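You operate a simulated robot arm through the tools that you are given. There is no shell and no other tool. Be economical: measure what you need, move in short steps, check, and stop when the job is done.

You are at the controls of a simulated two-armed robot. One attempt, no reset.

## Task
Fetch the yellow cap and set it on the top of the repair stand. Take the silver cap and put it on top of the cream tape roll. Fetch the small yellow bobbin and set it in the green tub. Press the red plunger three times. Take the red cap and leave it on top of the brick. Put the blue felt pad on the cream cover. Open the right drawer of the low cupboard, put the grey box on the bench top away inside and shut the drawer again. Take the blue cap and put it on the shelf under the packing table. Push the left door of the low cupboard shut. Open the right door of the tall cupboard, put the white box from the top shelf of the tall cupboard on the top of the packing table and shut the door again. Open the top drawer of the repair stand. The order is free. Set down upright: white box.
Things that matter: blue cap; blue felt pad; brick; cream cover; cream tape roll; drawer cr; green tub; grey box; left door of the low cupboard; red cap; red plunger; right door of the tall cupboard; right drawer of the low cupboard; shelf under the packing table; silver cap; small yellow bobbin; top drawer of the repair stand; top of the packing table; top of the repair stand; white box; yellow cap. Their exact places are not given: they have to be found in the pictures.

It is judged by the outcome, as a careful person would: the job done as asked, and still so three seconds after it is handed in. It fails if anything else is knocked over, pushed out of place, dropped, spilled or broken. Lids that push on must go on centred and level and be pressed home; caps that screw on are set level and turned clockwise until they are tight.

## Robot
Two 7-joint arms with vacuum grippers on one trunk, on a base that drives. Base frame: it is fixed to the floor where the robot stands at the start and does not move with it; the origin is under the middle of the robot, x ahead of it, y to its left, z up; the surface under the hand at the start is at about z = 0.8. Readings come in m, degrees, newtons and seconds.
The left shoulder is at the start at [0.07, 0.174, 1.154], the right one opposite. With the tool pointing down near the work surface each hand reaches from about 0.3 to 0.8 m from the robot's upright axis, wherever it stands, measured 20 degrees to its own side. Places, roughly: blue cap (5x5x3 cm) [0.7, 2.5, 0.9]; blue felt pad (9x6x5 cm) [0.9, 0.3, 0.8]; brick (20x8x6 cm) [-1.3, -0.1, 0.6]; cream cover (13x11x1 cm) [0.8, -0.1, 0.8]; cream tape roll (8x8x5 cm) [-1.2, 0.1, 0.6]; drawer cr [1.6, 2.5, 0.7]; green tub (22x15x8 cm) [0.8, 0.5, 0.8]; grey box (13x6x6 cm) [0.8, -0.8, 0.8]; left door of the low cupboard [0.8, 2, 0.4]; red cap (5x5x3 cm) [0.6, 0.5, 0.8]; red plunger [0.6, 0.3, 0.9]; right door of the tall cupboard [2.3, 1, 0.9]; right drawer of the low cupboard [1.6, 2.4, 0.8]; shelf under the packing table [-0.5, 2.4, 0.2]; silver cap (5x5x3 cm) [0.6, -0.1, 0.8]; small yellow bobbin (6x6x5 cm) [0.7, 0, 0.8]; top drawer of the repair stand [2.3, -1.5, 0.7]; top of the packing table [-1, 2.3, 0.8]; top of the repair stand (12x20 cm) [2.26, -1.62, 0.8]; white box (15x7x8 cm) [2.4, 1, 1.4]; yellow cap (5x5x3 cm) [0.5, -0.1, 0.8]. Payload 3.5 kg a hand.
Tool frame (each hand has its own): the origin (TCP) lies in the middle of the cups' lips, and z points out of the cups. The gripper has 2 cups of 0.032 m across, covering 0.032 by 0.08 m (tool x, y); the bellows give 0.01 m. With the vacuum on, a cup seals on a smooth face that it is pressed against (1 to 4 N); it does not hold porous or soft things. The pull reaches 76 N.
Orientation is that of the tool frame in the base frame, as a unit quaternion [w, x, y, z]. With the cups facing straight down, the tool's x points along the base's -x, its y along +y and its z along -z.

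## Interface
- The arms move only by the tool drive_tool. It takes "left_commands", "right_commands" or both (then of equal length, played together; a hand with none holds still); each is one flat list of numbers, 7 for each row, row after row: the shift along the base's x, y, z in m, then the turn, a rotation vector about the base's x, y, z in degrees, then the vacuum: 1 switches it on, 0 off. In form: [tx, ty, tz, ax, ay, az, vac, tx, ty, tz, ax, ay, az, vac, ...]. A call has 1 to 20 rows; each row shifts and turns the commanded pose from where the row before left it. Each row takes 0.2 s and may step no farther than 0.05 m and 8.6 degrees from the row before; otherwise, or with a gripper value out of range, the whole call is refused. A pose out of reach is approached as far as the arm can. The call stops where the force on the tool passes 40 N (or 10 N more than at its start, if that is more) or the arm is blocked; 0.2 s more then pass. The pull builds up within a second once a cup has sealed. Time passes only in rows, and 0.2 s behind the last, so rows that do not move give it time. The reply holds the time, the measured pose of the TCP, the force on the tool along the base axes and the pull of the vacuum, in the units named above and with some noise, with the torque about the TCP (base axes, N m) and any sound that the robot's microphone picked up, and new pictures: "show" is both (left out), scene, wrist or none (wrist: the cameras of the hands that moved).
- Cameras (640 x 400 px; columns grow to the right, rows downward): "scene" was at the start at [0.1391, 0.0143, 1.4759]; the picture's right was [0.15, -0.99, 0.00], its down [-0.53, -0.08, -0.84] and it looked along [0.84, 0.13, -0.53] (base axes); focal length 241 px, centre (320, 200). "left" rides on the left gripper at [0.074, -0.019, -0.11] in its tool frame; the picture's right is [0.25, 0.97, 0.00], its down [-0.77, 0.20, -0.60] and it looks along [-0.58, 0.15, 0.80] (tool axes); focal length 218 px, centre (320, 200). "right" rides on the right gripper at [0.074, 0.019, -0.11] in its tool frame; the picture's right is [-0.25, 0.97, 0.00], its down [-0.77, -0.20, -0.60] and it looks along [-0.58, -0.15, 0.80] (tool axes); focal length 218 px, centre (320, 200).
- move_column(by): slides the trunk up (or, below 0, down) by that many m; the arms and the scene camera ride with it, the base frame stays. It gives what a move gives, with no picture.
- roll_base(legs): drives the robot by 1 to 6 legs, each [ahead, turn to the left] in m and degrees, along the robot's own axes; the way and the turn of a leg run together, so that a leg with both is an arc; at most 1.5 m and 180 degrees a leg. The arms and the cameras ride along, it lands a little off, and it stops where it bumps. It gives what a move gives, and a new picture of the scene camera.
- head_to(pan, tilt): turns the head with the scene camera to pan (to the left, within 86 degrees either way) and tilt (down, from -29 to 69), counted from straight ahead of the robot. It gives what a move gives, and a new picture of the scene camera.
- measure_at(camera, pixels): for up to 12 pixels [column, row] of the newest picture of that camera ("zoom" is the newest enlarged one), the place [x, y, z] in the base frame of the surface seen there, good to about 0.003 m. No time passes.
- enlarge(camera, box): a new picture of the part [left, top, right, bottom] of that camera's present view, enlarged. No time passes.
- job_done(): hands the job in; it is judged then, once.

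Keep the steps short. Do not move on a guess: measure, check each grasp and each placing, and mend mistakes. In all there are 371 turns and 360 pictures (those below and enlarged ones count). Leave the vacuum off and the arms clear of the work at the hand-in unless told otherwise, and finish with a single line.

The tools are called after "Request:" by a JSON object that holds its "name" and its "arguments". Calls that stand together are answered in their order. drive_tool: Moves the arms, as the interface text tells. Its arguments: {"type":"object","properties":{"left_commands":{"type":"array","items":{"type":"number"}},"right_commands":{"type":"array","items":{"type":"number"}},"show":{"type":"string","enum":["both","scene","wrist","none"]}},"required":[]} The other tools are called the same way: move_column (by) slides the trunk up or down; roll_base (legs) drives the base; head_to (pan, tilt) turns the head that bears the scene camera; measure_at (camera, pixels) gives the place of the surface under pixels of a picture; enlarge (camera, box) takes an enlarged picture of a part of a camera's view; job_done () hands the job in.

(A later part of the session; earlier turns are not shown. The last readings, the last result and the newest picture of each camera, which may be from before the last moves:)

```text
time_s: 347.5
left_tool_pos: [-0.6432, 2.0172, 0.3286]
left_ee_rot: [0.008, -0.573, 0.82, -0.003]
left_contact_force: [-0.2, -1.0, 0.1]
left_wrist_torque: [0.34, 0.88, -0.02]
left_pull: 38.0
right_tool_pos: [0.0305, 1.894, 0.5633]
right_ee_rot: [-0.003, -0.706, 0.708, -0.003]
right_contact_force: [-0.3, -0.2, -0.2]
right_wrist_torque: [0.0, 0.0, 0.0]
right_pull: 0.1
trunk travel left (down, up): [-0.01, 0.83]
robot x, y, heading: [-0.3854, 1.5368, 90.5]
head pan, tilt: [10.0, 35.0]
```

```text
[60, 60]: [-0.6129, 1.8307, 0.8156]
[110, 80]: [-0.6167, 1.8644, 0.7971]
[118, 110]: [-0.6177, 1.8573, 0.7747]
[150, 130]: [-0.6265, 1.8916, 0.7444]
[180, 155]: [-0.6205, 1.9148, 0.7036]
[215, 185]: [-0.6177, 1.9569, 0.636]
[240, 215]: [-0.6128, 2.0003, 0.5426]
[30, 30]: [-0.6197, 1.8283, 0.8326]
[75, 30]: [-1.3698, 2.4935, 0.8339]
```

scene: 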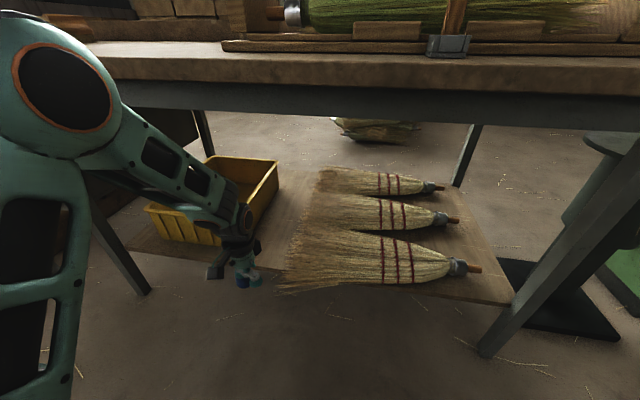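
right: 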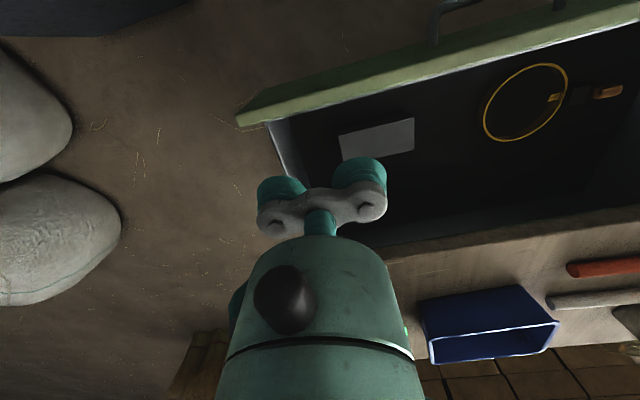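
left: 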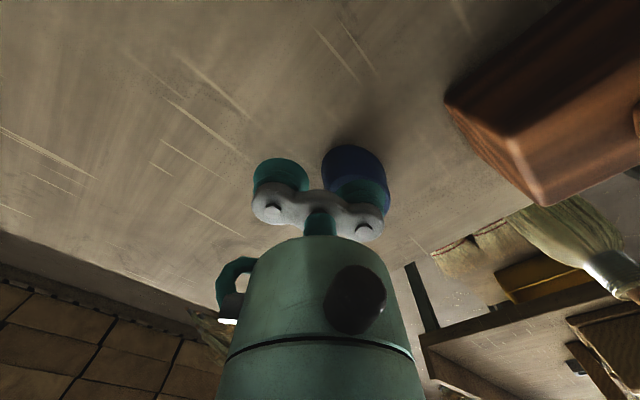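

Request:
{"name": "roll_base", "arguments": {"legs": [[0.1, 0]]}}

Request:
{"name": "drive_tool", "arguments": {"left_commands": [0.003, 0.025, 0, 0, 0, 0, 1, 0.003, 0.025, -0.01, 0, 0, 0, 1], "show": "both"}}

```text
time_s: 348.6
left_tool_pos: [-0.6417, 2.1162, 0.3289]
left_ee_rot: [0.007, -0.572, 0.821, -0.004]
left_contact_force: [0.4, -0.5, 0.4]
left_wrist_torque: [0.3, 0.83, 0.01]
left_pull: 37.6
right_tool_pos: [0.0327, 1.9929, 0.5629]
right_ee_rot: [-0.003, -0.706, 0.709, -0.002]
right_contact_force: [0.2, -0.1, 0.7]
right_wrist_torque: [0.01, 0.0, 0.02]
right_pull: 0.0
trunk travel left (down, up): [-0.01, 0.83]
robot x, y, heading: [-0.3861, 1.6329, 90.1]
head pan, tilt: [10.0, 35.0]
```

scene: 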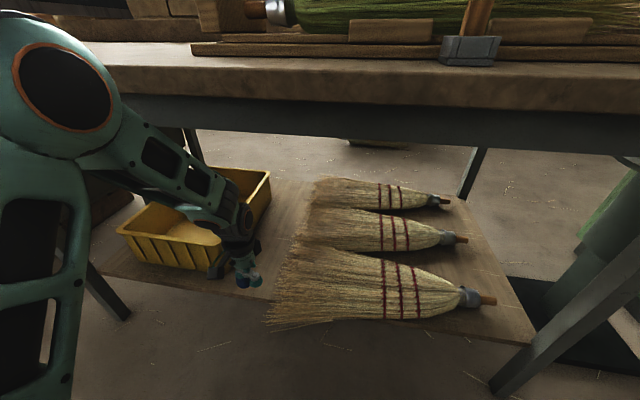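

```text
time_s: 349.2
left_tool_pos: [-0.6365, 2.1669, 0.3172]
left_ee_rot: [0.008, -0.571, 0.821, -0.004]
left_contact_force: [-0.3, 0.0, 0.8]
left_wrist_torque: [0.35, 0.87, -0.01]
left_pull: 37.8
right_tool_pos: [0.0316, 1.9928, 0.5626]
right_ee_rot: [-0.004, -0.706, 0.708, -0.001]
right_contact_force: [0.6, 1.4, 0.0]
right_wrist_torque: [0.02, -0.04, 0.0]
right_pull: 0.1
trunk travel left (down, up): [-0.01, 0.83]
robot x, y, heading: [-0.3851, 1.6315, 90.4]
head pan, tilt: [10.0, 35.0]
```

scene: 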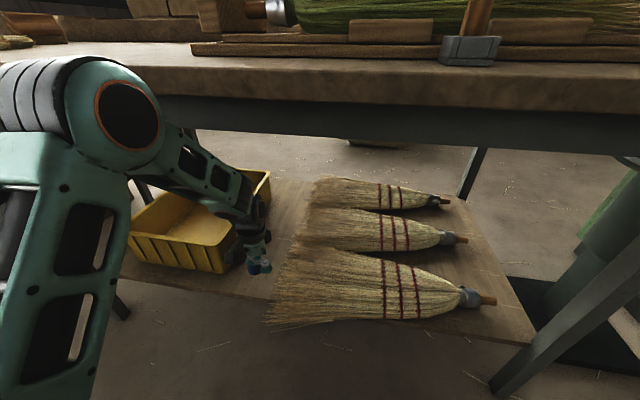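
left: 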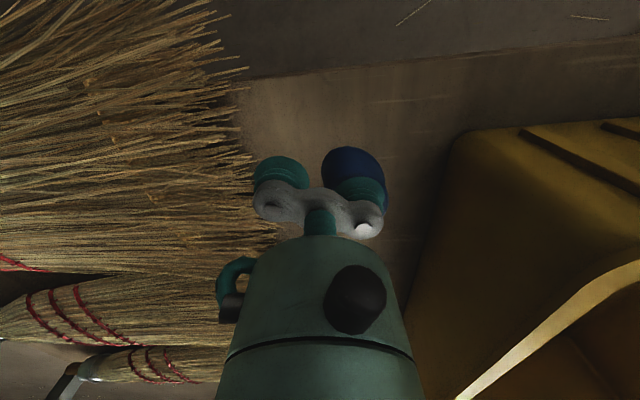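

Request:
{"name": "drive_tool", "arguments": {"left_commands": [-0.008, 0, -0.015, 0, 0, 0, 1, 0, 0, -0.015, 0, 0, 0, 1, 0, 0, -0.006, 0, 0, 0, 1, 0, 0, -0.004, 0, 0, 0, 1], "show": "wrist"}}

```text
time_s: 350.2
left_tool_pos: [-0.6438, 2.1664, 0.2786]
left_ee_rot: [0.008, -0.571, 0.821, -0.002]
left_contact_force: [-0.9, -0.4, 7.2]
left_wrist_torque: [0.22, 0.96, -0.01]
left_pull: 37.4
right_tool_pos: [0.0327, 1.9927, 0.5622]
right_ee_rot: [-0.004, -0.706, 0.709, -0.003]
right_contact_force: [-0.1, 0.0, 0.4]
right_wrist_torque: [0.0, -0.01, 0.04]
right_pull: 0.0
trunk travel left (down, up): [-0.01, 0.83]
robot x, y, heading: [-0.3862, 1.6311, 90.2]
head pan, tilt: [10.0, 35.0]
```

left: 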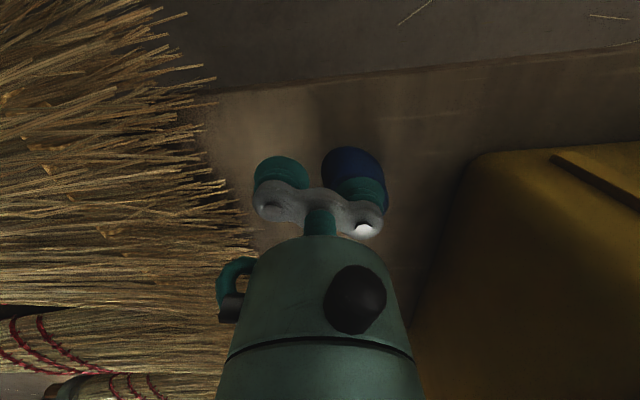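

Contact with the shelf (7 N). Release and lift a little, then withdraw backwards.

Request:
{"name": "drive_tool", "arguments": {"left_commands": [0, 0, 0, 0, 0, 0, 0, 0, 0, 0, 0, 0, 0, 0, 0, 0, 0, 0, 0, 0, 0, 0, 0, 0.01, 0, 0, 0, 0, 0, 0, 0.025, 0, 0, 0, 0, 0, -0.03, 0, 0, 0, 0, 0, 0, -0.03, 0, 0, 0, 0, 0], "show": "none"}}

Request:
{"name": "roll_base", "arguments": {"legs": [[-0.35, 0]]}}

Request:
{"name": "enlarge", "arguments": {"camera": "scene", "box": [150, 130, 400, 290]}}

```text
time_s: 351.8
left_tool_pos: [-0.6424, 2.1069, 0.3129]
left_ee_rot: [0.008, -0.572, 0.82, -0.003]
left_contact_force: [0.2, -0.1, -0.1]
left_wrist_torque: [0.01, -0.01, -0.04]
left_pull: 0.0
right_tool_pos: [0.0328, 1.9938, 0.562]
right_ee_rot: [-0.003, -0.706, 0.708, -0.003]
right_contact_force: [0.2, 0.5, 0.5]
right_wrist_torque: [0.01, -0.04, -0.02]
right_pull: 0.1
trunk travel left (down, up): [-0.01, 0.83]
robot x, y, heading: [-0.3845, 1.6303, 89.8]
head pan, tilt: [10.0, 35.0]
```

```text
time_s: 354.1
left_tool_pos: [-0.6424, 1.7545, 0.3132]
left_ee_rot: [0.009, -0.571, 0.821, -0.003]
left_contact_force: [0.2, 0.0, 0.9]
left_wrist_torque: [0.01, 0.0, -0.04]
left_pull: 0.1
right_tool_pos: [0.0325, 1.6409, 0.5614]
right_ee_rot: [-0.004, -0.704, 0.71, -0.003]
right_contact_force: [0.3, 0.5, 0.2]
right_wrist_torque: [0.03, 0.0, -0.04]
right_pull: 0.1
trunk travel left (down, up): [-0.01, 0.83]
robot x, y, heading: [-0.3868, 1.2826, 89.8]
head pan, tilt: [10.0, 35.0]
```

scene: 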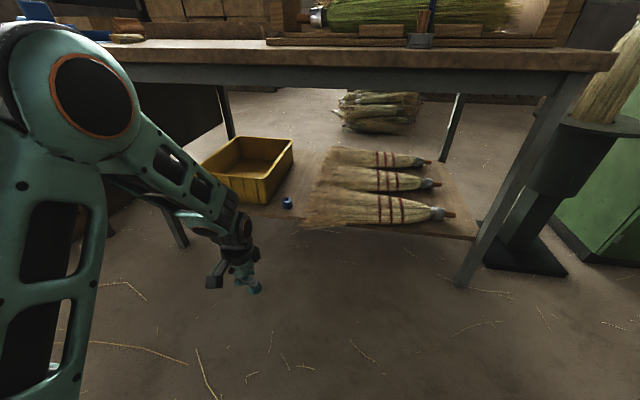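

```text
2.50 times, centred on (275, 210) of scene
```

zoom: 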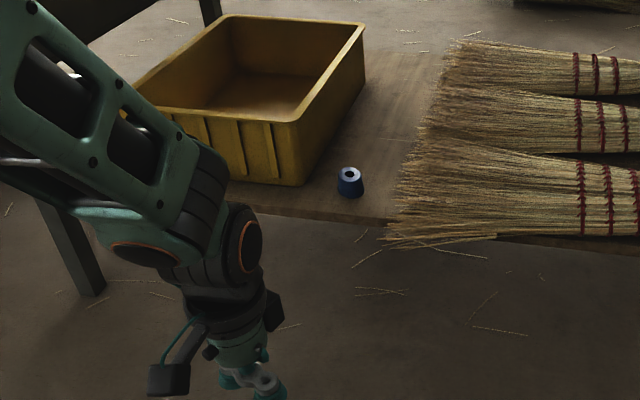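

Blue cap stands on the shelf. Now raise the trunk, set the hands to natural carry poses, and go to the tall cupboard.

Request:
{"name": "move_column", "arguments": {"by": 0.4}}

Request:
{"name": "move_column", "arguments": {"by": 0.24}}

Request:
{"name": "drive_tool", "arguments": {"left_commands": [0, 0, 0.03, 0, 0, 6.8, 0, 0, 0, 0.03, 0, 0, 6.8, 0, 0, 0, 0.03, 0, 0, 6.8, 0, 0, 0, 0.03, 0, 0, 0, 0], "right_commands": [-0.03, 0.02, -0.02, 0, 0, 0, 0, -0.03, 0.02, -0.02, 0, 0, 0, 0, -0.03, 0.02, -0.02, 0, 0, 0, 0, -0.03, 0.02, -0.02, 0, 0, 0, 0], "show": "none"}}

Request:
{"name": "roll_base", "arguments": {"legs": [[0, -90], [1.5, 0], [0.2, 0]]}}

Request:
{"name": "head_to", "arguments": {"pan": 0, "tilt": 10}}

```text
time_s: 357.9
left_tool_pos: [-0.6431, 1.7564, 0.7131]
left_ee_rot: [0.008, -0.57, 0.821, -0.004]
left_contact_force: [0.3, 1.1, 0.3]
left_wrist_torque: [0.0, 0.03, -0.04]
left_pull: 0.0
right_tool_pos: [0.0334, 1.6405, 0.9627]
right_ee_rot: [-0.003, -0.705, 0.709, -0.003]
right_contact_force: [0.4, -0.4, 0.2]
right_wrist_torque: [0.0, 0.01, 0.07]
right_pull: 0.0
trunk travel left (down, up): [-0.41, 0.43]
robot x, y, heading: [-0.3856, 1.2824, 89.9]
head pan, tilt: [10.0, 35.0]
```

```text
time_s: 360.4
left_tool_pos: [-0.643, 1.7561, 0.953]
left_ee_rot: [0.008, -0.571, 0.821, -0.004]
left_contact_force: [0.4, 0.6, -0.4]
left_wrist_torque: [0.0, 0.05, -0.01]
left_pull: 0.1
right_tool_pos: [0.0339, 1.6414, 1.2012]
right_ee_rot: [-0.004, -0.705, 0.71, -0.002]
right_contact_force: [0.4, 1.0, -0.5]
right_wrist_torque: [0.0, 0.03, -0.01]
right_pull: 0.0
trunk travel left (down, up): [-0.65, 0.19]
robot x, y, heading: [-0.3826, 1.2803, 90.0]
head pan, tilt: [10.0, 35.0]
```

```text
time_s: 361.4
left_tool_pos: [-0.6438, 1.7572, 1.0736]
left_ee_rot: [-0.009, 0.708, -0.706, 0.003]
left_contact_force: [-0.4, -0.4, 0.1]
left_wrist_torque: [-0.02, 0.01, 0.03]
left_pull: 0.0
right_tool_pos: [-0.0886, 1.7211, 1.1216]
right_ee_rot: [-0.003, -0.704, 0.71, -0.003]
right_contact_force: [0.0, 0.6, 0.5]
right_wrist_torque: [0.01, 0.0, 0.0]
right_pull: 0.0
trunk travel left (down, up): [-0.65, 0.19]
robot x, y, heading: [-0.386, 1.2781, 89.8]
head pan, tilt: [10.0, 35.0]
```

```text
time_s: 373.9
left_tool_pos: [1.7947, 1.524, 1.0738]
left_ee_rot: [0.005, 0.003, 1.0, -0.008]
left_contact_force: [-0.2, -0.5, -0.3]
left_wrist_torque: [0.04, 0.0, 0.02]
left_pull: 0.0
right_tool_pos: [1.7574, 0.9696, 1.1224]
right_ee_rot: [-0.005, 0.005, 1.0, 0.001]
right_contact_force: [-0.2, 0.4, 0.3]
right_wrist_torque: [0.02, 0.0, 0.01]
right_pull: 0.1
trunk travel left (down, up): [-0.65, 0.19]
robot x, y, heading: [1.3193, 1.2683, -0.3]
head pan, tilt: [10.0, 35.0]
```

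scene: 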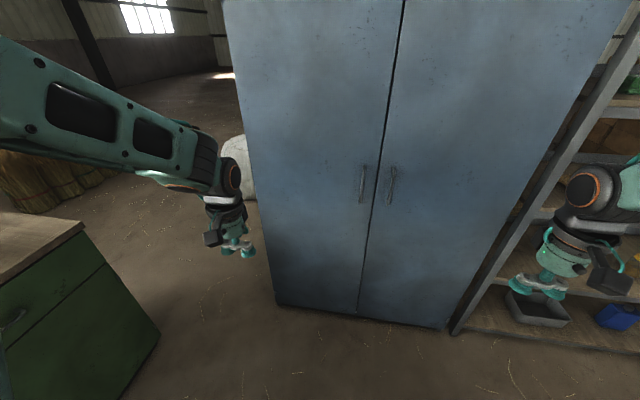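

```text
time_s: 374.8
left_tool_pos: [1.795, 1.5255, 1.0736]
left_ee_rot: [0.005, 0.003, 1.0, -0.008]
left_contact_force: [0.3, 0.2, -0.1]
left_wrist_torque: [0.03, 0.01, -0.04]
left_pull: 0.2
right_tool_pos: [1.7565, 0.97, 1.1233]
right_ee_rot: [-0.004, 0.004, 1.0, 0.001]
right_contact_force: [0.3, -0.1, 0.5]
right_wrist_torque: [0.01, 0.03, 0.0]
right_pull: 0.0
trunk travel left (down, up): [-0.65, 0.19]
robot x, y, heading: [1.3177, 1.2673, -0.4]
head pan, tilt: [0.0, 10.0]
```

scene: 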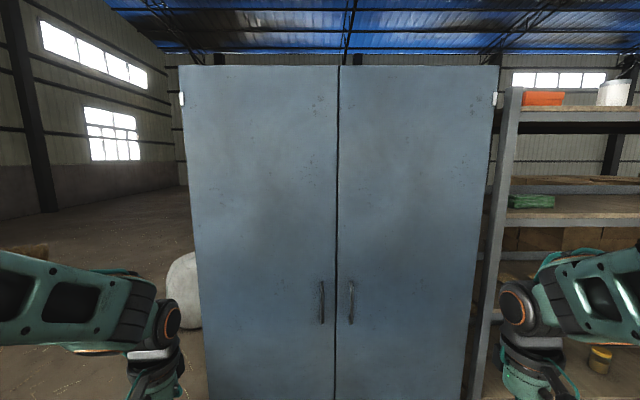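

Request:
{"name": "measure_at", "arguments": {"camera": "scene", "pixels": [[338, 150], [492, 150], [185, 150], [338, 70], [352, 290], [352, 320], [400, 280], [370, 240], [495, 98], [480, 300], [485, 350], [350, 250]]}}

```text
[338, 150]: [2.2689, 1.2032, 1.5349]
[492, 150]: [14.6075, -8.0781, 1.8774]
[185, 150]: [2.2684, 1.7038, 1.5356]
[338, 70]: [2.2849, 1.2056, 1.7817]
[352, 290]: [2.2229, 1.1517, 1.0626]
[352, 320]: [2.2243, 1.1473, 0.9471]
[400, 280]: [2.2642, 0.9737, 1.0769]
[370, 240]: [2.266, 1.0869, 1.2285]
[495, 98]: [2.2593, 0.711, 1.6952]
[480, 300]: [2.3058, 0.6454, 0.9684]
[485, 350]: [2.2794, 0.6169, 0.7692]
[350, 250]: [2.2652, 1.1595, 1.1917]
```

Right door: hinge y≈0.72, free edge y≈1.203, face x≈2.266, handle z 0.93–1.08. I raise the trunk, roll up, and swing the right tool to point forward.

Request:
{"name": "move_column", "arguments": {"by": 0.17}}

Request:
{"name": "roll_base", "arguments": {"legs": [[0.08, 0.3]]}}

Request:
{"name": "drive_tool", "arguments": {"right_commands": [0.016, 0.011, -0.01, 0, -8.18, 0, 0, 0.016, 0.011, -0.01, 0, -8.18, 0, 0, 0.016, 0.011, -0.01, 0, -8.18, 0, 0, 0.016, 0.011, -0.01, 0, -8.18, 0, 0, 0.016, 0.011, -0.01, 0, -8.18, 0, 0, 0.016, 0.011, -0.01, 0, -8.18, 0, 0, 0.016, 0.011, -0.01, 0, -8.18, 0, 0, 0.016, 0.011, -0.01, 0, -8.18, 0, 0, 0.016, 0.011, -0.01, 0, -8.18, 0, 0, 0.016, 0.011, -0.01, 0, -8.18, 0, 0, 0.016, 0.011, 0, 0, -8.18, 0, 0], "show": "scene"}}

```text
time_s: 376.7
left_tool_pos: [1.7962, 1.5253, 1.2428]
left_ee_rot: [0.005, 0.003, 1.0, -0.007]
left_contact_force: [-0.2, -0.6, 0.9]
left_wrist_torque: [-0.01, 0.01, 0.01]
left_pull: 0.0
right_tool_pos: [1.7582, 0.9708, 1.2924]
right_ee_rot: [-0.005, 0.005, 1.0, 0.0]
right_contact_force: [0.4, 0.8, -0.2]
right_wrist_torque: [-0.04, 0.02, -0.04]
right_pull: 0.0
trunk travel left (down, up): [-0.82, 0.02]
robot x, y, heading: [1.3187, 1.2689, -0.3]
head pan, tilt: [0.0, 10.0]
```

```text
time_s: 377.8
left_tool_pos: [1.8598, 1.5268, 1.25]
left_ee_rot: [0.011, 0.001, 1.0, -0.008]
left_contact_force: [-0.5, -0.2, 1.2]
left_wrist_torque: [0.03, -0.05, 0.0]
left_pull: 0.1
right_tool_pos: [1.8246, 0.9715, 1.2977]
right_ee_rot: [0.002, 0.004, 1.0, 0.0]
right_contact_force: [-1.2, -0.9, -0.1]
right_wrist_torque: [0.0, -0.06, 0.02]
right_pull: 0.0
trunk travel left (down, up): [-0.82, 0.02]
robot x, y, heading: [1.3999, 1.2705, -0.1]
head pan, tilt: [0.0, 10.0]
```

scene: 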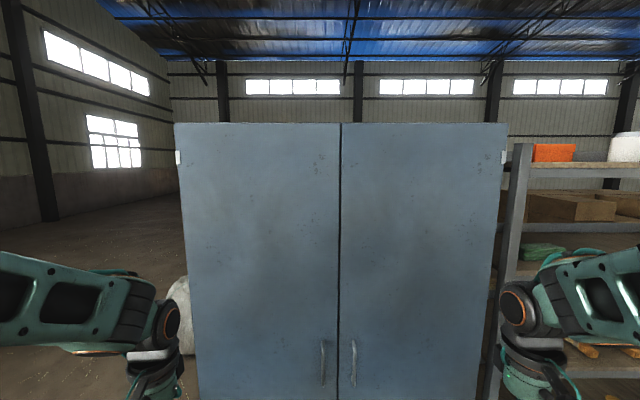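

```text
time_s: 380.2
left_tool_pos: [1.8735, 1.5276, 1.2426]
left_ee_rot: [0.004, -0.001, 1.0, -0.008]
left_contact_force: [0.1, 0.1, 0.3]
left_wrist_torque: [0.0, -0.02, 0.01]
left_pull: 0.1
right_tool_pos: [2.0266, 1.0931, 1.1992]
right_ee_rot: [0.703, 0.002, 0.711, 0.002]
right_contact_force: [0.1, 0.3, -0.3]
right_wrist_torque: [0.01, 0.0, -0.01]
right_pull: 0.1
right hand out of reach, approached as far as the arm can: row 11
trunk travel left (down, up): [-0.82, 0.02]
robot x, y, heading: [1.3985, 1.2682, -0.1]
head pan, tilt: [0.0, 10.0]
```

scene: 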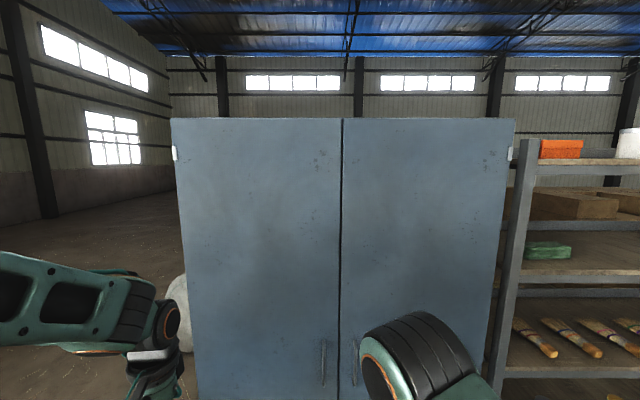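

Request:
{"name": "drive_tool", "arguments": {"right_commands": [0.04, 0.006, 0, 0, -1, 0, 0, 0.04, 0.006, 0, 0, 0, 0, 0, 0.04, 0.006, 0, 0, 0, 0, 0, 0.04, 0.006, 0, 0, 0, 0, 0, 0.04, 0.006, 0, 0, 0, 0, 1, 0.02, 0, 0, 0, 0, 0, 1], "show": "both"}}

```text
time_s: 381.6
left_tool_pos: [1.8725, 1.5266, 1.2444]
left_ee_rot: [0.004, 0.0, 1.0, -0.007]
left_contact_force: [-0.4, -0.3, 0.1]
left_wrist_torque: [0.04, -0.01, 0.0]
left_pull: 0.1
right_tool_pos: [2.2452, 1.1233, 1.1981]
right_ee_rot: [0.71, 0.002, 0.704, 0.003]
right_contact_force: [1.0, -0.1, 0.4]
right_wrist_torque: [0.0, 0.02, 0.03]
right_pull: 0.0
trunk travel left (down, up): [-0.82, 0.02]
robot x, y, heading: [1.3988, 1.2721, -0.1]
head pan, tilt: [0.0, 10.0]
```

scene: 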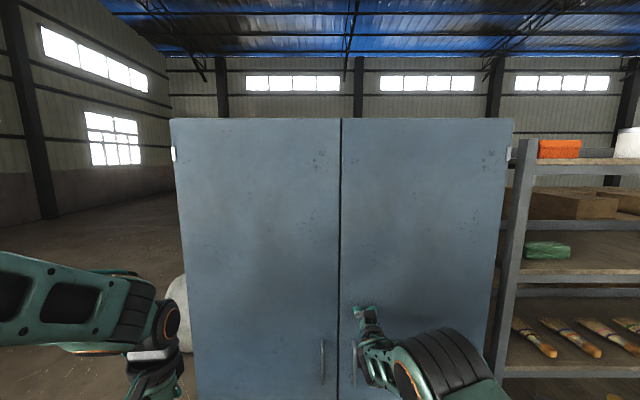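
right: 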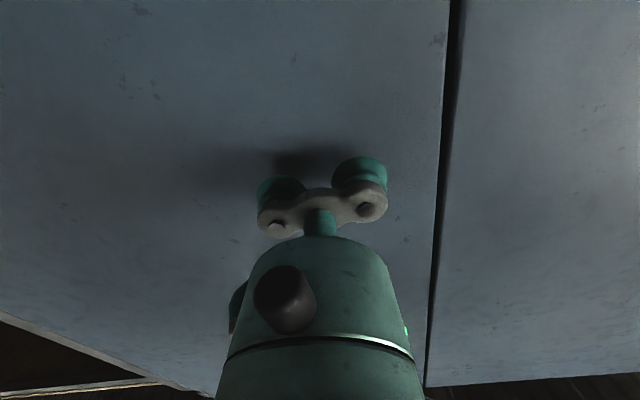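

Request:
{"name": "drive_tool", "arguments": {"right_commands": [0.012, 0, 0, 0, 0, 0, 1, 0.008, 0, 0, 0, 0, 0, 1, 0.005, 0, 0, 0, 0, 0, 1, 0, 0, 0, 0, 0, 0, 1, 0, 0, 0, 0, 0, 0, 1, 0, 0, 0, 0, 0, 0, 1], "show": "none"}}

```text
time_s: 383.0
left_tool_pos: [1.8697, 1.5263, 1.2455]
left_ee_rot: [0.006, 0.0, 1.0, -0.008]
left_contact_force: [-0.4, 0.5, -0.4]
left_wrist_torque: [-0.02, 0.0, 0.05]
left_pull: 0.0
right_tool_pos: [2.2671, 1.1232, 1.1981]
right_ee_rot: [0.71, 0.002, 0.704, 0.003]
right_contact_force: [-24.5, 0.1, -16.7]
right_wrist_torque: [-0.97, 0.24, -0.09]
right_pull: 75.8
trunk travel left (down, up): [-0.82, 0.02]
robot x, y, heading: [1.4028, 1.2695, -0.2]
head pan, tilt: [0.0, 10.0]
```

Sealed (76 N). Pull the door open along its arc, 30° with the hand yawing along.

Request:
{"name": "drive_tool", "arguments": {"right_commands": [-0.0351, -0.0015, 0, 0, 0, 5, 1, -0.0349, -0.0046, 0, 0, 0, 5, 1, -0.0343, -0.0076, 0, 0, 0, 5, 1, -0.0335, -0.0106, 0, 0, 0, 5, 1, -0.0325, -0.0135, 0, 0, 0, 5, 1, -0.0312, -0.0162, 0, 0, 0, 5, 1], "show": "scene"}}

```text
time_s: 384.1
left_tool_pos: [1.8691, 1.5266, 1.2455]
left_ee_rot: [0.006, -0.002, 1.0, -0.008]
left_contact_force: [-1.1, 0.5, 0.3]
left_wrist_torque: [0.03, -0.01, 0.02]
left_pull: 0.0
right_tool_pos: [2.1203, 1.0965, 1.1993]
right_ee_rot: [0.698, -0.132, 0.69, 0.137]
right_contact_force: [-8.0, 12.1, -3.6]
right_wrist_torque: [-0.89, -0.05, -0.91]
right_pull: 75.6
trunk travel left (down, up): [-0.82, 0.02]
robot x, y, heading: [1.3987, 1.2682, -0.2]
head pan, tilt: [0.0, 10.0]
stopped in row 5 (right hand): the force on the tool passed its limit at 44 N (the readings are from after the stop); the commanded pose is now the measured one
```

scene: 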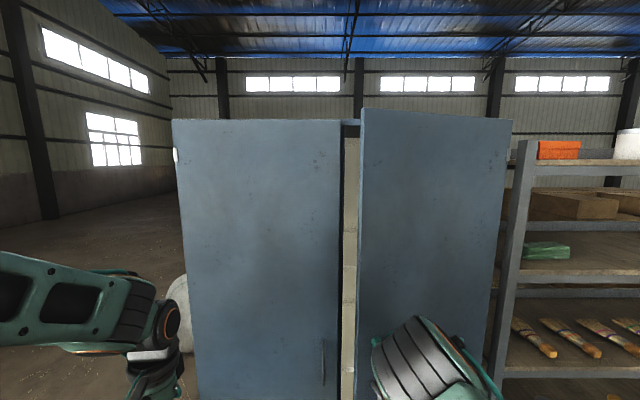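

Request:
{"name": "drive_tool", "arguments": {"right_commands": [-0.0195, -0.0081, 0, 0, 0, 3, 1, -0.019, -0.0091, 0, 0, 0, 3, 1, -0.0185, -0.0101, 0, 0, 0, 3, 1, -0.018, -0.0111, 0, 0, 0, 3, 1, -0.0173, -0.012, 0, 0, 0, 3, 1, -0.0167, -0.0129, 0, 0, 0, 3, 1], "show": "scene"}}

```text
time_s: 385.5
left_tool_pos: [1.8687, 1.53, 1.2452]
left_ee_rot: [0.006, 0.0, 1.0, -0.008]
left_contact_force: [-0.2, 0.5, -0.1]
left_wrist_torque: [0.03, -0.05, -0.02]
left_pull: 0.2
right_tool_pos: [2.0443, 1.0469, 1.1869]
right_ee_rot: [0.666, -0.209, 0.685, 0.209]
right_contact_force: [-15.6, 23.7, -14.9]
right_wrist_torque: [-0.12, 0.35, 0.09]
right_pull: 75.3
right hand out of reach, approached as far as the arm can: row 2, 3
trunk travel left (down, up): [-0.82, 0.02]
robot x, y, heading: [1.4001, 1.2705, 0.2]
head pan, tilt: [0.0, 10.0]
```

scene: 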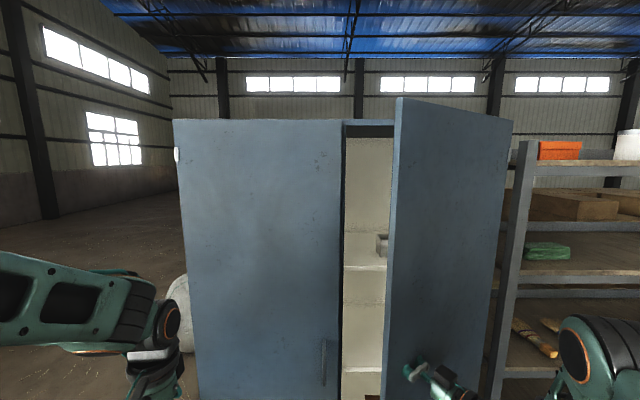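

Door is ~37° open. Release, back the base off, then return the right hand to its natural pose.

Request:
{"name": "drive_tool", "arguments": {"right_commands": [0, 0, 0, 0, 0, 0, 0, 0, 0, 0, 0, 0, 0, 0, 0, 0, 0, 0, 0, 0, 0, 0, 0, 0, 0, 0, 0, 0], "show": "none"}}

Request:
{"name": "roll_base", "arguments": {"legs": [[-0.15, 0]]}}

```text
time_s: 386.5
left_tool_pos: [1.8741, 1.5254, 1.2447]
left_ee_rot: [0.005, -0.001, 1.0, -0.007]
left_contact_force: [0.9, 0.5, -0.8]
left_wrist_torque: [0.05, 0.03, -0.01]
left_pull: 0.1
right_tool_pos: [2.0494, 1.0415, 1.1863]
right_ee_rot: [0.668, -0.205, 0.684, 0.208]
right_contact_force: [-0.1, 0.9, 0.4]
right_wrist_torque: [-0.02, 0.0, -0.03]
right_pull: 0.0
trunk travel left (down, up): [-0.82, 0.02]
robot x, y, heading: [1.3974, 1.2681, 0.2]
head pan, tilt: [0.0, 10.0]
```

```text
time_s: 387.9
left_tool_pos: [1.7238, 1.5283, 1.2428]
left_ee_rot: [0.003, -0.001, 1.0, -0.008]
left_contact_force: [0.4, 0.5, -0.5]
left_wrist_torque: [-0.03, -0.02, -0.02]
left_pull: 0.2
right_tool_pos: [1.9006, 1.0438, 1.1841]
right_ee_rot: [0.667, -0.206, 0.685, 0.208]
right_contact_force: [0.2, 0.6, -0.2]
right_wrist_torque: [0.0, 0.0, -0.02]
right_pull: 0.1
trunk travel left (down, up): [-0.82, 0.02]
robot x, y, heading: [1.2466, 1.2704, -0.3]
head pan, tilt: [0.0, 10.0]
```

scene: 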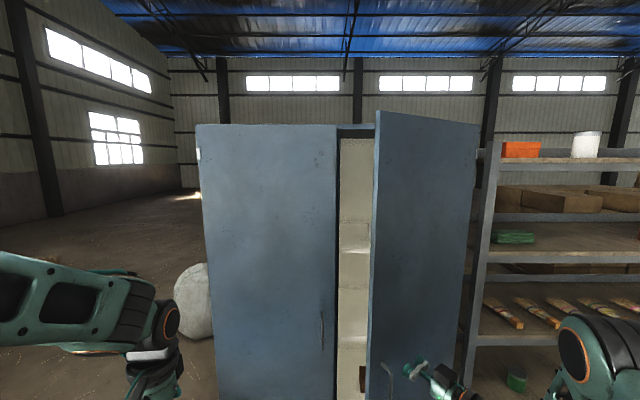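

Request:
{"name": "drive_tool", "arguments": {"right_commands": [-0.013, -0.008, 0.01, -4.51, 6.68, 0, 0, -0.013, -0.008, 0.01, -4.51, 6.68, 0, 0, -0.013, -0.008, 0.01, -4.51, 6.68, 0, 0, -0.013, -0.008, 0.01, -4.51, 6.68, 0, 0, -0.013, -0.008, 0.01, -4.51, 6.68, 0, 0, -0.013, -0.008, 0.01, -4.51, 6.68, 0, 0, -0.013, -0.008, 0.01, -4.51, 6.68, 0, 0, -0.013, -0.008, 0.01, -4.51, 6.68, 0, 0, -0.013, -0.008, 0.01, -4.51, 6.68, 0, 0, -0.013, -0.008, 0.01, -4.51, 6.68, 0, 0, -0.013, -0.008, 0.01, -4.51, 6.68, 0, 0], "show": "scene"}}

Request:
{"name": "measure_at", "arguments": {"camera": "scene", "pixels": [[380, 150], [470, 160], [372, 200], [355, 200], [362, 228], [355, 250], [340, 160]]}}

```text
time_s: 390.2
left_tool_pos: [1.7219, 1.5284, 1.2436]
left_ee_rot: [0.005, -0.001, 1.0, -0.009]
left_contact_force: [0.3, -0.3, -0.2]
left_wrist_torque: [-0.02, 0.01, 0.01]
left_pull: 0.1
right_tool_pos: [1.7547, 0.9553, 1.297]
right_ee_rot: [-0.001, -0.287, 0.958, 0.002]
right_contact_force: [0.1, -1.7, 0.2]
right_wrist_torque: [-0.01, 0.01, 0.02]
right_pull: 0.1
trunk travel left (down, up): [-0.82, 0.02]
robot x, y, heading: [1.2451, 1.2705, 0.0]
head pan, tilt: [0.0, 10.0]
```

scene: 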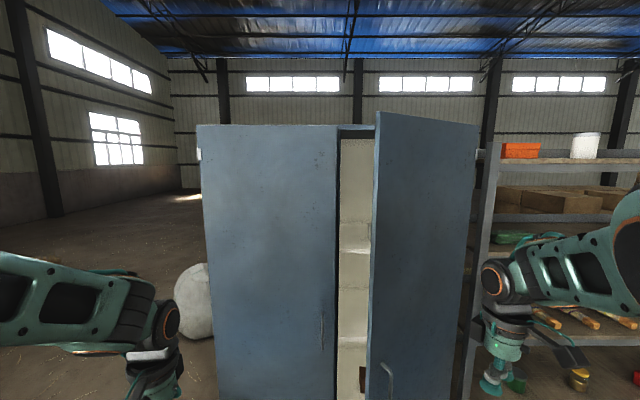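

```text
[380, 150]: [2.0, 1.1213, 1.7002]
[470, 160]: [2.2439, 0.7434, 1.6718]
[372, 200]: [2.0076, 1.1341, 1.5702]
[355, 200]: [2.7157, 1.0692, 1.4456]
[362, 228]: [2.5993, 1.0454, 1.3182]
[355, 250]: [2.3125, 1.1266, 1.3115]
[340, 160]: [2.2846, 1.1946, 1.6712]
```

Request:
{"name": "drive_tool", "arguments": {"right_commands": [-0.032, -0.022, 0, 0, 0, -5.6, 0, -0.032, -0.022, 0, 0, 0, -5.6, 0, -0.032, -0.022, 0, 0, 0, -5.6, 0, -0.032, -0.022, 0, 0, 0, -5.6, 0, -0.032, -0.022, 0, 0, 0, -5.6, 0, -0.03, -0.022, 0, 0, 0, -5.6, 0], "show": "none"}}

Request:
{"name": "roll_base", "arguments": {"legs": [[0.15, 0]]}}

```text
time_s: 391.6
left_tool_pos: [1.7214, 1.5282, 1.2436]
left_ee_rot: [0.005, -0.001, 1.0, -0.007]
left_contact_force: [0.5, 0.2, 0.5]
left_wrist_torque: [0.01, 0.01, -0.01]
left_pull: 0.1
right_tool_pos: [1.5661, 0.8235, 1.2967]
right_ee_rot: [0.002, 0.001, 1.0, 0.0]
right_contact_force: [0.8, 0.1, 0.4]
right_wrist_torque: [0.01, 0.03, -0.03]
right_pull: 0.1
trunk travel left (down, up): [-0.82, 0.02]
robot x, y, heading: [1.2471, 1.2689, -0.2]
head pan, tilt: [0.0, 10.0]
```

```text
time_s: 393.0
left_tool_pos: [1.8681, 1.5283, 1.2449]
left_ee_rot: [0.006, -0.001, 1.0, -0.008]
left_contact_force: [-1.7, 0.8, 0.7]
left_wrist_torque: [-0.01, -0.01, 0.0]
left_pull: 0.0
right_tool_pos: [1.7127, 0.8234, 1.2978]
right_ee_rot: [0.002, 0.001, 1.0, 0.001]
right_contact_force: [-0.6, -0.2, 0.9]
right_wrist_torque: [0.0, -0.05, 0.0]
right_pull: 0.0
trunk travel left (down, up): [-0.82, 0.02]
robot x, y, heading: [1.3975, 1.2686, -0.0]
head pan, tilt: [0.0, 10.0]
```

scene: 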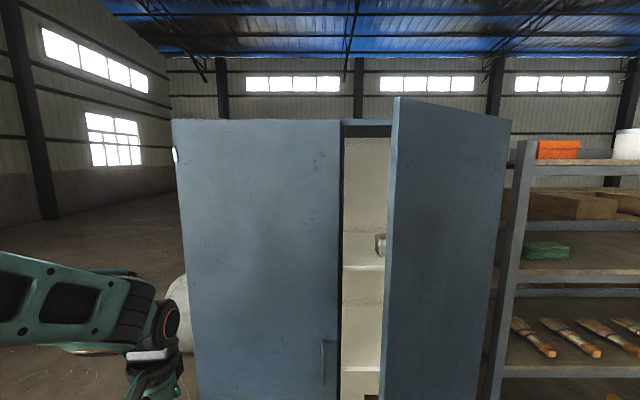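

Request:
{"name": "drive_tool", "arguments": {"left_commands": [0.026, -0.035, 0, 0, 0, 0, 0, 0.026, -0.035, 0, 0, 0, 0, 0, 0.026, -0.035, 0, 0, 0, 0, 0, 0.026, -0.035, 0, 0, 0, 0, 0, 0.026, -0.035, 0, 0, 0, 0, 0, 0.026, -0.035, 0, 0, 0, 0, 0, 0.026, -0.035, 0, 0, 0, 0, 0, 0.026, -0.035, 0, 0, 0, 0, 0], "show": "scene"}}

```text
time_s: 394.8
left_tool_pos: [2.0794, 1.2438, 1.2433]
left_ee_rot: [0.002, 0.0, 1.0, -0.006]
left_contact_force: [0.6, -0.4, 0.2]
left_wrist_torque: [-0.04, 0.06, 0.0]
left_pull: 0.1
right_tool_pos: [1.7158, 0.821, 1.2954]
right_ee_rot: [0.0, 0.001, 1.0, 0.002]
right_contact_force: [1.3, -0.3, -0.2]
right_wrist_torque: [0.0, 0.01, 0.0]
right_pull: 0.0
trunk travel left (down, up): [-0.82, 0.02]
robot x, y, heading: [1.4015, 1.2696, -0.3]
head pan, tilt: [0.0, 10.0]
```

scene: 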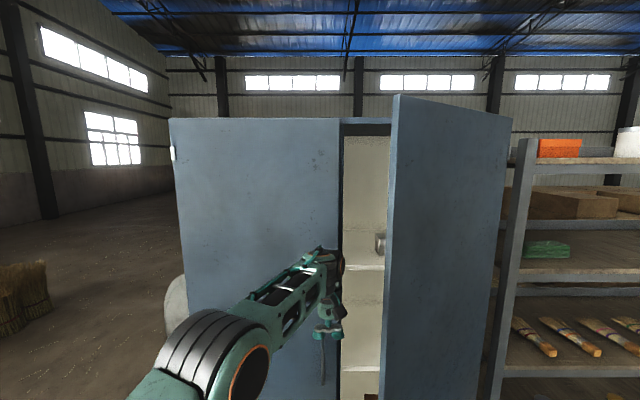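

Turn the base right so the left hand sweeps the door open from inside.

Request:
{"name": "roll_base", "arguments": {"legs": [[0, -25]]}}

```text
time_s: 396.0
left_tool_pos: [2.0659, 1.143, 1.2436]
left_ee_rot: [-0.003, 0.089, 0.996, -0.005]
left_contact_force: [-0.2, -0.2, -0.1]
left_wrist_torque: [-0.03, -0.01, 0.0]
left_pull: 0.0
right_tool_pos: [1.6363, 0.778, 1.2973]
right_ee_rot: [0.001, 0.084, 0.996, 0.001]
right_contact_force: [-0.7, 0.0, 1.0]
right_wrist_torque: [-0.03, -0.05, 0.01]
right_pull: 0.0
trunk travel left (down, up): [-0.82, 0.02]
robot x, y, heading: [1.4001, 1.2701, -9.3]
head pan, tilt: [0.0, 10.0]
stopped in leg 1: the force on the tool passed its limit at 190 N (the readings are from after the stop); the commanded pose is now the measured one
```

scene: 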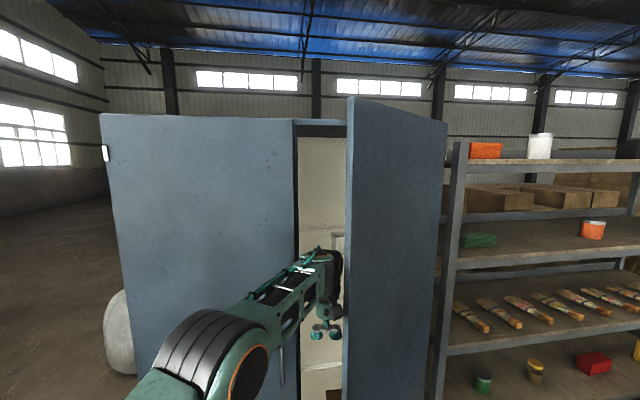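

The door got a hard bump; I'll push gently with arm steps along the arc instead.

Request:
{"name": "drive_tool", "arguments": {"left_commands": [-0.014, -0.007, 0, 0, 0, 0, 0, -0.014, -0.008, 0, 0, 0, 0, 0, -0.014, -0.008, 0, 0, 0, 0, 0, -0.014, -0.009, 0, 0, 0, 0, 0, -0.014, -0.01, 0, 0, 0, 0, 0, -0.013, -0.011, 0, 0, 0, 0, 0, -0.013, -0.012, 0, 0, 0, 0, 0, -0.013, -0.012, 0, 0, 0, 0, 0], "show": "scene"}}

```text
time_s: 398.0
left_tool_pos: [1.9558, 1.0935, 1.2205]
left_ee_rot: [-0.03, 0.071, 0.997, -0.01]
left_contact_force: [-0.2, -0.5, 0.6]
left_wrist_torque: [0.0, 0.03, -0.03]
left_pull: 0.0
left hand out of reach, approached as far as the arm can: row 7, 8
right_tool_pos: [1.6364, 0.7765, 1.2975]
right_ee_rot: [0.0, 0.086, 0.996, 0.001]
right_contact_force: [-0.1, 0.8, -0.8]
right_wrist_torque: [0.05, 0.01, 0.01]
right_pull: 0.0
trunk travel left (down, up): [-0.82, 0.02]
robot x, y, heading: [1.4032, 1.2728, -9.4]
head pan, tilt: [0.0, 10.0]
stopped in row 8 (left hand): the arm was blocked; the commanded pose is now the measured one
```

scene: 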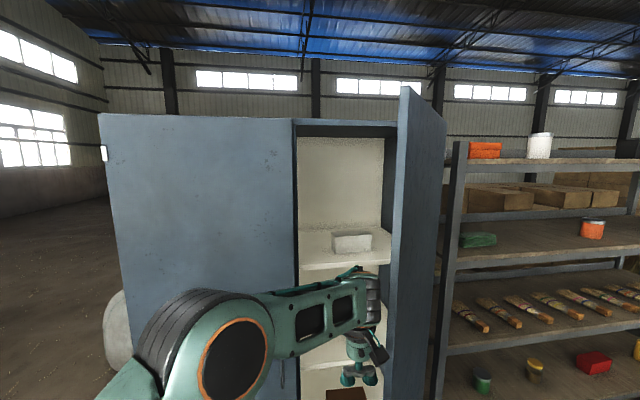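

Request:
{"name": "measure_at", "arguments": {"camera": "scene", "pixels": [[404, 110], [435, 140], [350, 235], [335, 240], [370, 240], [350, 250], [340, 262]]}}

Request:
{"name": "roll_base", "arguments": {"legs": [[0, -6]]}}

```text
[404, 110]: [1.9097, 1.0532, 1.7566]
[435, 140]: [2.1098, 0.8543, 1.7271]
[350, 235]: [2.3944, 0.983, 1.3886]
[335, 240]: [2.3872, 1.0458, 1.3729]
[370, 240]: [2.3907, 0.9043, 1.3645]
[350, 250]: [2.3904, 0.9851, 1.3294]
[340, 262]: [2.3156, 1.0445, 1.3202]
```

```text
time_s: 398.9
left_tool_pos: [1.9359, 1.0373, 1.2222]
left_ee_rot: [-0.031, 0.124, 0.992, -0.008]
left_contact_force: [-0.2, 0.2, 0.2]
left_wrist_torque: [0.0, 0.03, -0.01]
left_pull: 0.1
right_tool_pos: [1.5859, 0.7571, 1.2976]
right_ee_rot: [0.0, 0.137, 0.991, -0.001]
right_contact_force: [-0.1, 0.7, 0.8]
right_wrist_torque: [-0.04, 0.0, 0.01]
right_pull: 0.0
trunk travel left (down, up): [-0.82, 0.02]
robot x, y, heading: [1.3996, 1.2658, -15.5]
head pan, tilt: [0.0, 10.0]
```

scene: 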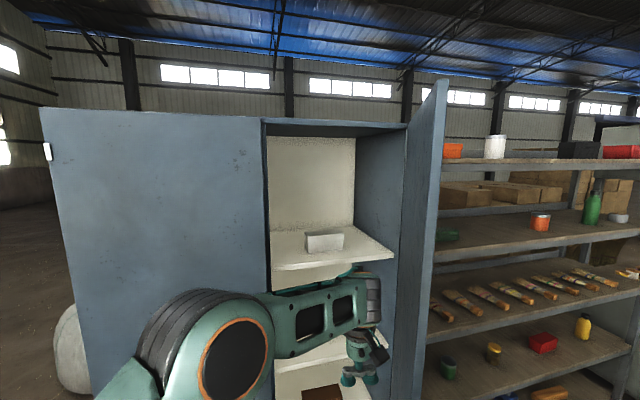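

Opening smoothly. Continue in small turns.

Request:
{"name": "roll_base", "arguments": {"legs": [[0, -6], [0, -6]]}}

Request:
{"name": "roll_base", "arguments": {"legs": [[0, -6], [0, -6]]}}

```text
time_s: 400.4
left_tool_pos: [1.8772, 0.9326, 1.2219]
left_ee_rot: [-0.032, 0.226, 0.973, -0.006]
left_contact_force: [1.6, 0.6, 0.0]
left_wrist_torque: [-0.01, 0.04, -0.02]
left_pull: 0.0
right_tool_pos: [1.4764, 0.7304, 1.298]
right_ee_rot: [0.0, 0.239, 0.971, -0.001]
right_contact_force: [-0.3, 0.1, 0.3]
right_wrist_torque: [-0.02, -0.02, -0.02]
right_pull: 0.1
trunk travel left (down, up): [-0.82, 0.02]
robot x, y, heading: [1.3959, 1.2689, -27.6]
head pan, tilt: [0.0, 10.0]
```

scene: 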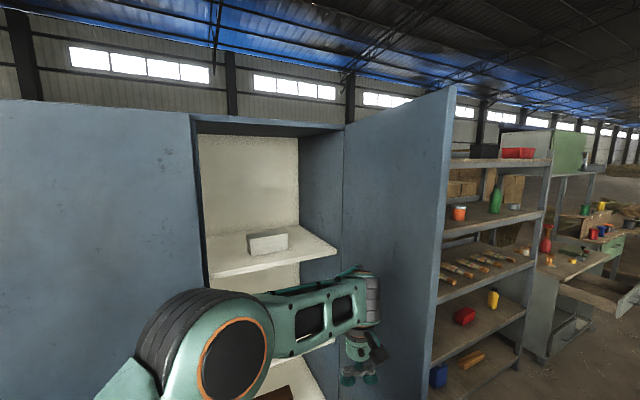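

```text
time_s: 401.9
left_tool_pos: [1.7988, 0.8393, 1.223]
left_ee_rot: [-0.033, 0.327, 0.945, -0.004]
left_contact_force: [0.2, 0.7, 1.1]
left_wrist_torque: [0.0, 0.04, 0.0]
left_pull: 0.1
right_tool_pos: [1.3623, 0.7247, 1.2981]
right_ee_rot: [0.0, 0.339, 0.941, 0.0]
right_contact_force: [-0.4, -0.1, -0.6]
right_wrist_torque: [-0.02, 0.01, -0.01]
right_pull: 0.0
trunk travel left (down, up): [-0.82, 0.02]
robot x, y, heading: [1.3981, 1.2683, -39.4]
head pan, tilt: [0.0, 10.0]
```

scene: 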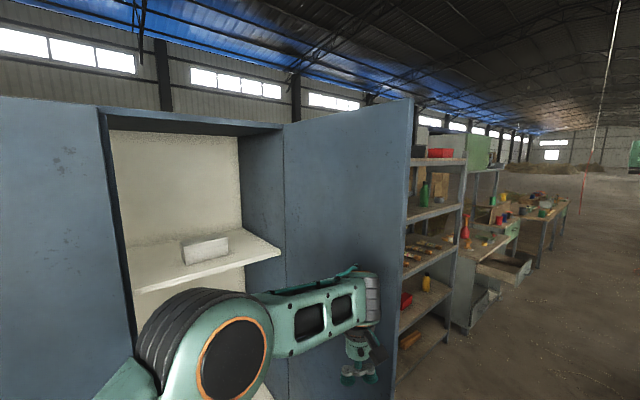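

Request:
{"name": "measure_at", "arguments": {"camera": "scene", "pixels": [[410, 120], [300, 180], [405, 170], [205, 238], [185, 255], [226, 248], [160, 280], [190, 125]]}}

Request:
{"name": "roll_base", "arguments": {"legs": [[0, -5]]}}

```text
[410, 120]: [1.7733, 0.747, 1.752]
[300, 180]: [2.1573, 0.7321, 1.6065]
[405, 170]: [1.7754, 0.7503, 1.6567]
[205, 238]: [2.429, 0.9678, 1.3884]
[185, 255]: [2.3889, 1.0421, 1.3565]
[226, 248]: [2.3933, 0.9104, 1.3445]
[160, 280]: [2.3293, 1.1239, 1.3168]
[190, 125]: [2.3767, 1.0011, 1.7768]
```

```text
time_s: 402.7
left_tool_pos: [1.7572, 0.8049, 1.2228]
left_ee_rot: [-0.031, 0.366, 0.93, -0.001]
left_contact_force: [0.9, -0.8, -1.0]
left_wrist_torque: [0.02, 0.03, -0.02]
left_pull: 0.0
right_tool_pos: [1.3143, 0.7284, 1.2962]
right_ee_rot: [0.0, 0.378, 0.926, 0.001]
right_contact_force: [1.2, -0.1, -0.4]
right_wrist_torque: [0.02, 0.02, 0.0]
right_pull: 0.0
trunk travel left (down, up): [-0.82, 0.02]
robot x, y, heading: [1.4004, 1.2695, -44.2]
head pan, tilt: [0.0, 10.0]
```

scene: 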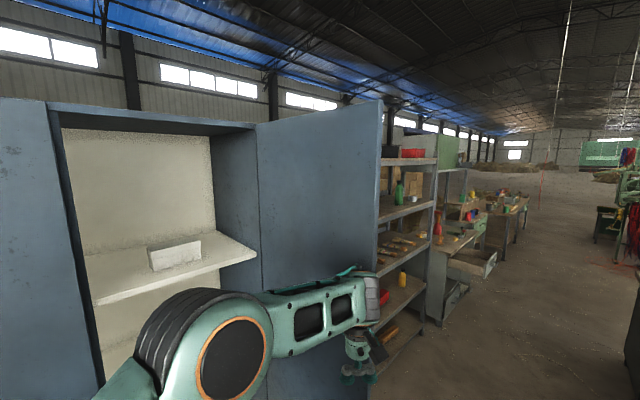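

Door is ~87° open. For elbow room I want it wider: I shift the hand inward along the door and push once more.

Request:
{"name": "drive_tool", "arguments": {"left_commands": [0, 0.03, 0.005, 0, 0, 0, 0, 0, 0.03, 0.005, 0, 0, 0, 0, 0, 0.03, 0.005, 0, 0, 0, 0, 0, 0.03, 0.005, 0, 0, 0, 0, 0, 0.02, 0, 0, 0, 0, 0], "show": "none"}}

Request:
{"name": "roll_base", "arguments": {"legs": [[0.2, 0]]}}

```text
time_s: 403.9
left_tool_pos: [1.7563, 0.9451, 1.2427]
left_ee_rot: [-0.031, 0.366, 0.93, -0.001]
left_contact_force: [0.0, -0.1, -0.5]
left_wrist_torque: [0.01, -0.01, -0.03]
left_pull: 0.0
right_tool_pos: [1.3125, 0.7295, 1.2967]
right_ee_rot: [0.001, 0.379, 0.925, 0.0]
right_contact_force: [-0.2, -0.1, -0.4]
right_wrist_torque: [-0.02, 0.0, 0.0]
right_pull: 0.1
trunk travel left (down, up): [-0.82, 0.02]
robot x, y, heading: [1.3998, 1.2697, -44.5]
head pan, tilt: [0.0, 10.0]
```

```text
time_s: 405.5
left_tool_pos: [1.8967, 0.8063, 1.2457]
left_ee_rot: [-0.029, 0.366, 0.93, -0.002]
left_contact_force: [-0.8, 0.6, -0.3]
left_wrist_torque: [0.01, -0.03, -0.04]
left_pull: 0.1
right_tool_pos: [1.4532, 0.5903, 1.2979]
right_ee_rot: [0.003, 0.379, 0.925, 0.0]
right_contact_force: [0.0, 1.1, -0.6]
right_wrist_torque: [-0.01, -0.03, 0.02]
right_pull: 0.1
trunk travel left (down, up): [-0.82, 0.02]
robot x, y, heading: [1.5387, 1.1272, -44.3]
head pan, tilt: [0.0, 10.0]
```

scene: 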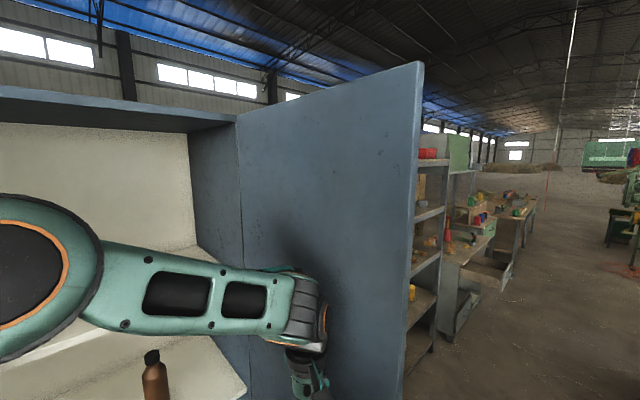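

Request:
{"name": "drive_tool", "arguments": {"left_commands": [0, -0.012, 0, 0, 0, 0, 0, 0, -0.012, 0, 0, 0, 0, 0, 0, -0.012, 0, 0, 0, 0, 0, 0, -0.012, 0, 0, 0, 0, 0, 0, -0.012, 0, 0, 0, 0, 0, 0, -0.012, 0, 0, 0, 0, 0, 0, -0.012, 0, 0, 0, 0, 0, 0, -0.012, 0, 0, 0, 0, 0, 0, -0.012, 0, 0, 0, 0, 0], "show": "scene"}}

```text
time_s: 407.5
left_tool_pos: [1.8992, 0.6955, 1.2428]
left_ee_rot: [-0.031, 0.366, 0.93, 0.0]
left_contact_force: [0.0, 0.3, -0.5]
left_wrist_torque: [0.02, 0.0, -0.01]
left_pull: 0.0
right_tool_pos: [1.456, 0.588, 1.2959]
right_ee_rot: [0.0, 0.378, 0.926, 0.0]
right_contact_force: [0.6, -0.9, -0.3]
right_wrist_torque: [-0.01, -0.01, -0.01]
right_pull: 0.0
trunk travel left (down, up): [-0.82, 0.02]
robot x, y, heading: [1.5447, 1.1314, -44.2]
head pan, tilt: [0.0, 10.0]
```

scene: 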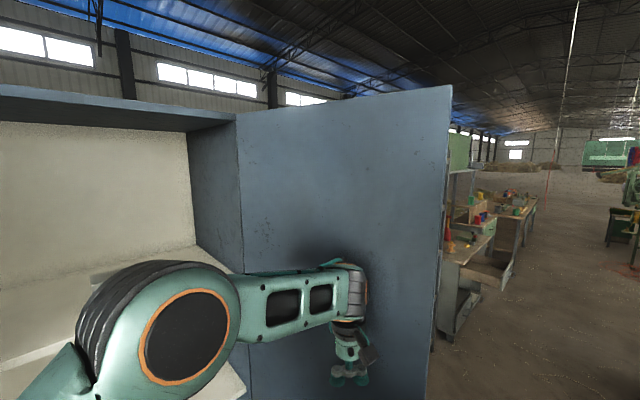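

Request:
{"name": "measure_at", "arguments": {"camera": "scene", "pixels": [[445, 110], [250, 180], [440, 200]]}}

Request:
{"name": "drive_tool", "arguments": {"left_commands": [0, -0.012, 0, 0, 0, 0, 0, 0, -0.012, 0, 0, 0, 0, 0, 0, -0.012, 0, 0, 0, 0, 0, 0, -0.012, 0, 0, 0, 0, 0], "show": "none"}}

```text
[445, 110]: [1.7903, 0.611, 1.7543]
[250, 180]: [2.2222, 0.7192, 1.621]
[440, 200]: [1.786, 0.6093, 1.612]
```

```text
time_s: 408.5
left_tool_pos: [1.9133, 0.6558, 1.2581]
left_ee_rot: [-0.035, 0.352, 0.935, -0.018]
left_contact_force: [-8.7, 15.9, 10.7]
left_wrist_torque: [-1.96, -1.12, 0.15]
left_pull: 0.1
right_tool_pos: [1.4527, 0.5942, 1.2987]
right_ee_rot: [0.002, 0.379, 0.925, -0.001]
right_contact_force: [0.2, 0.5, -0.8]
right_wrist_torque: [-0.04, 0.0, 0.02]
right_pull: 0.1
trunk travel left (down, up): [-0.82, 0.02]
robot x, y, heading: [1.5391, 1.1307, -44.2]
head pan, tilt: [0.0, 10.0]
```

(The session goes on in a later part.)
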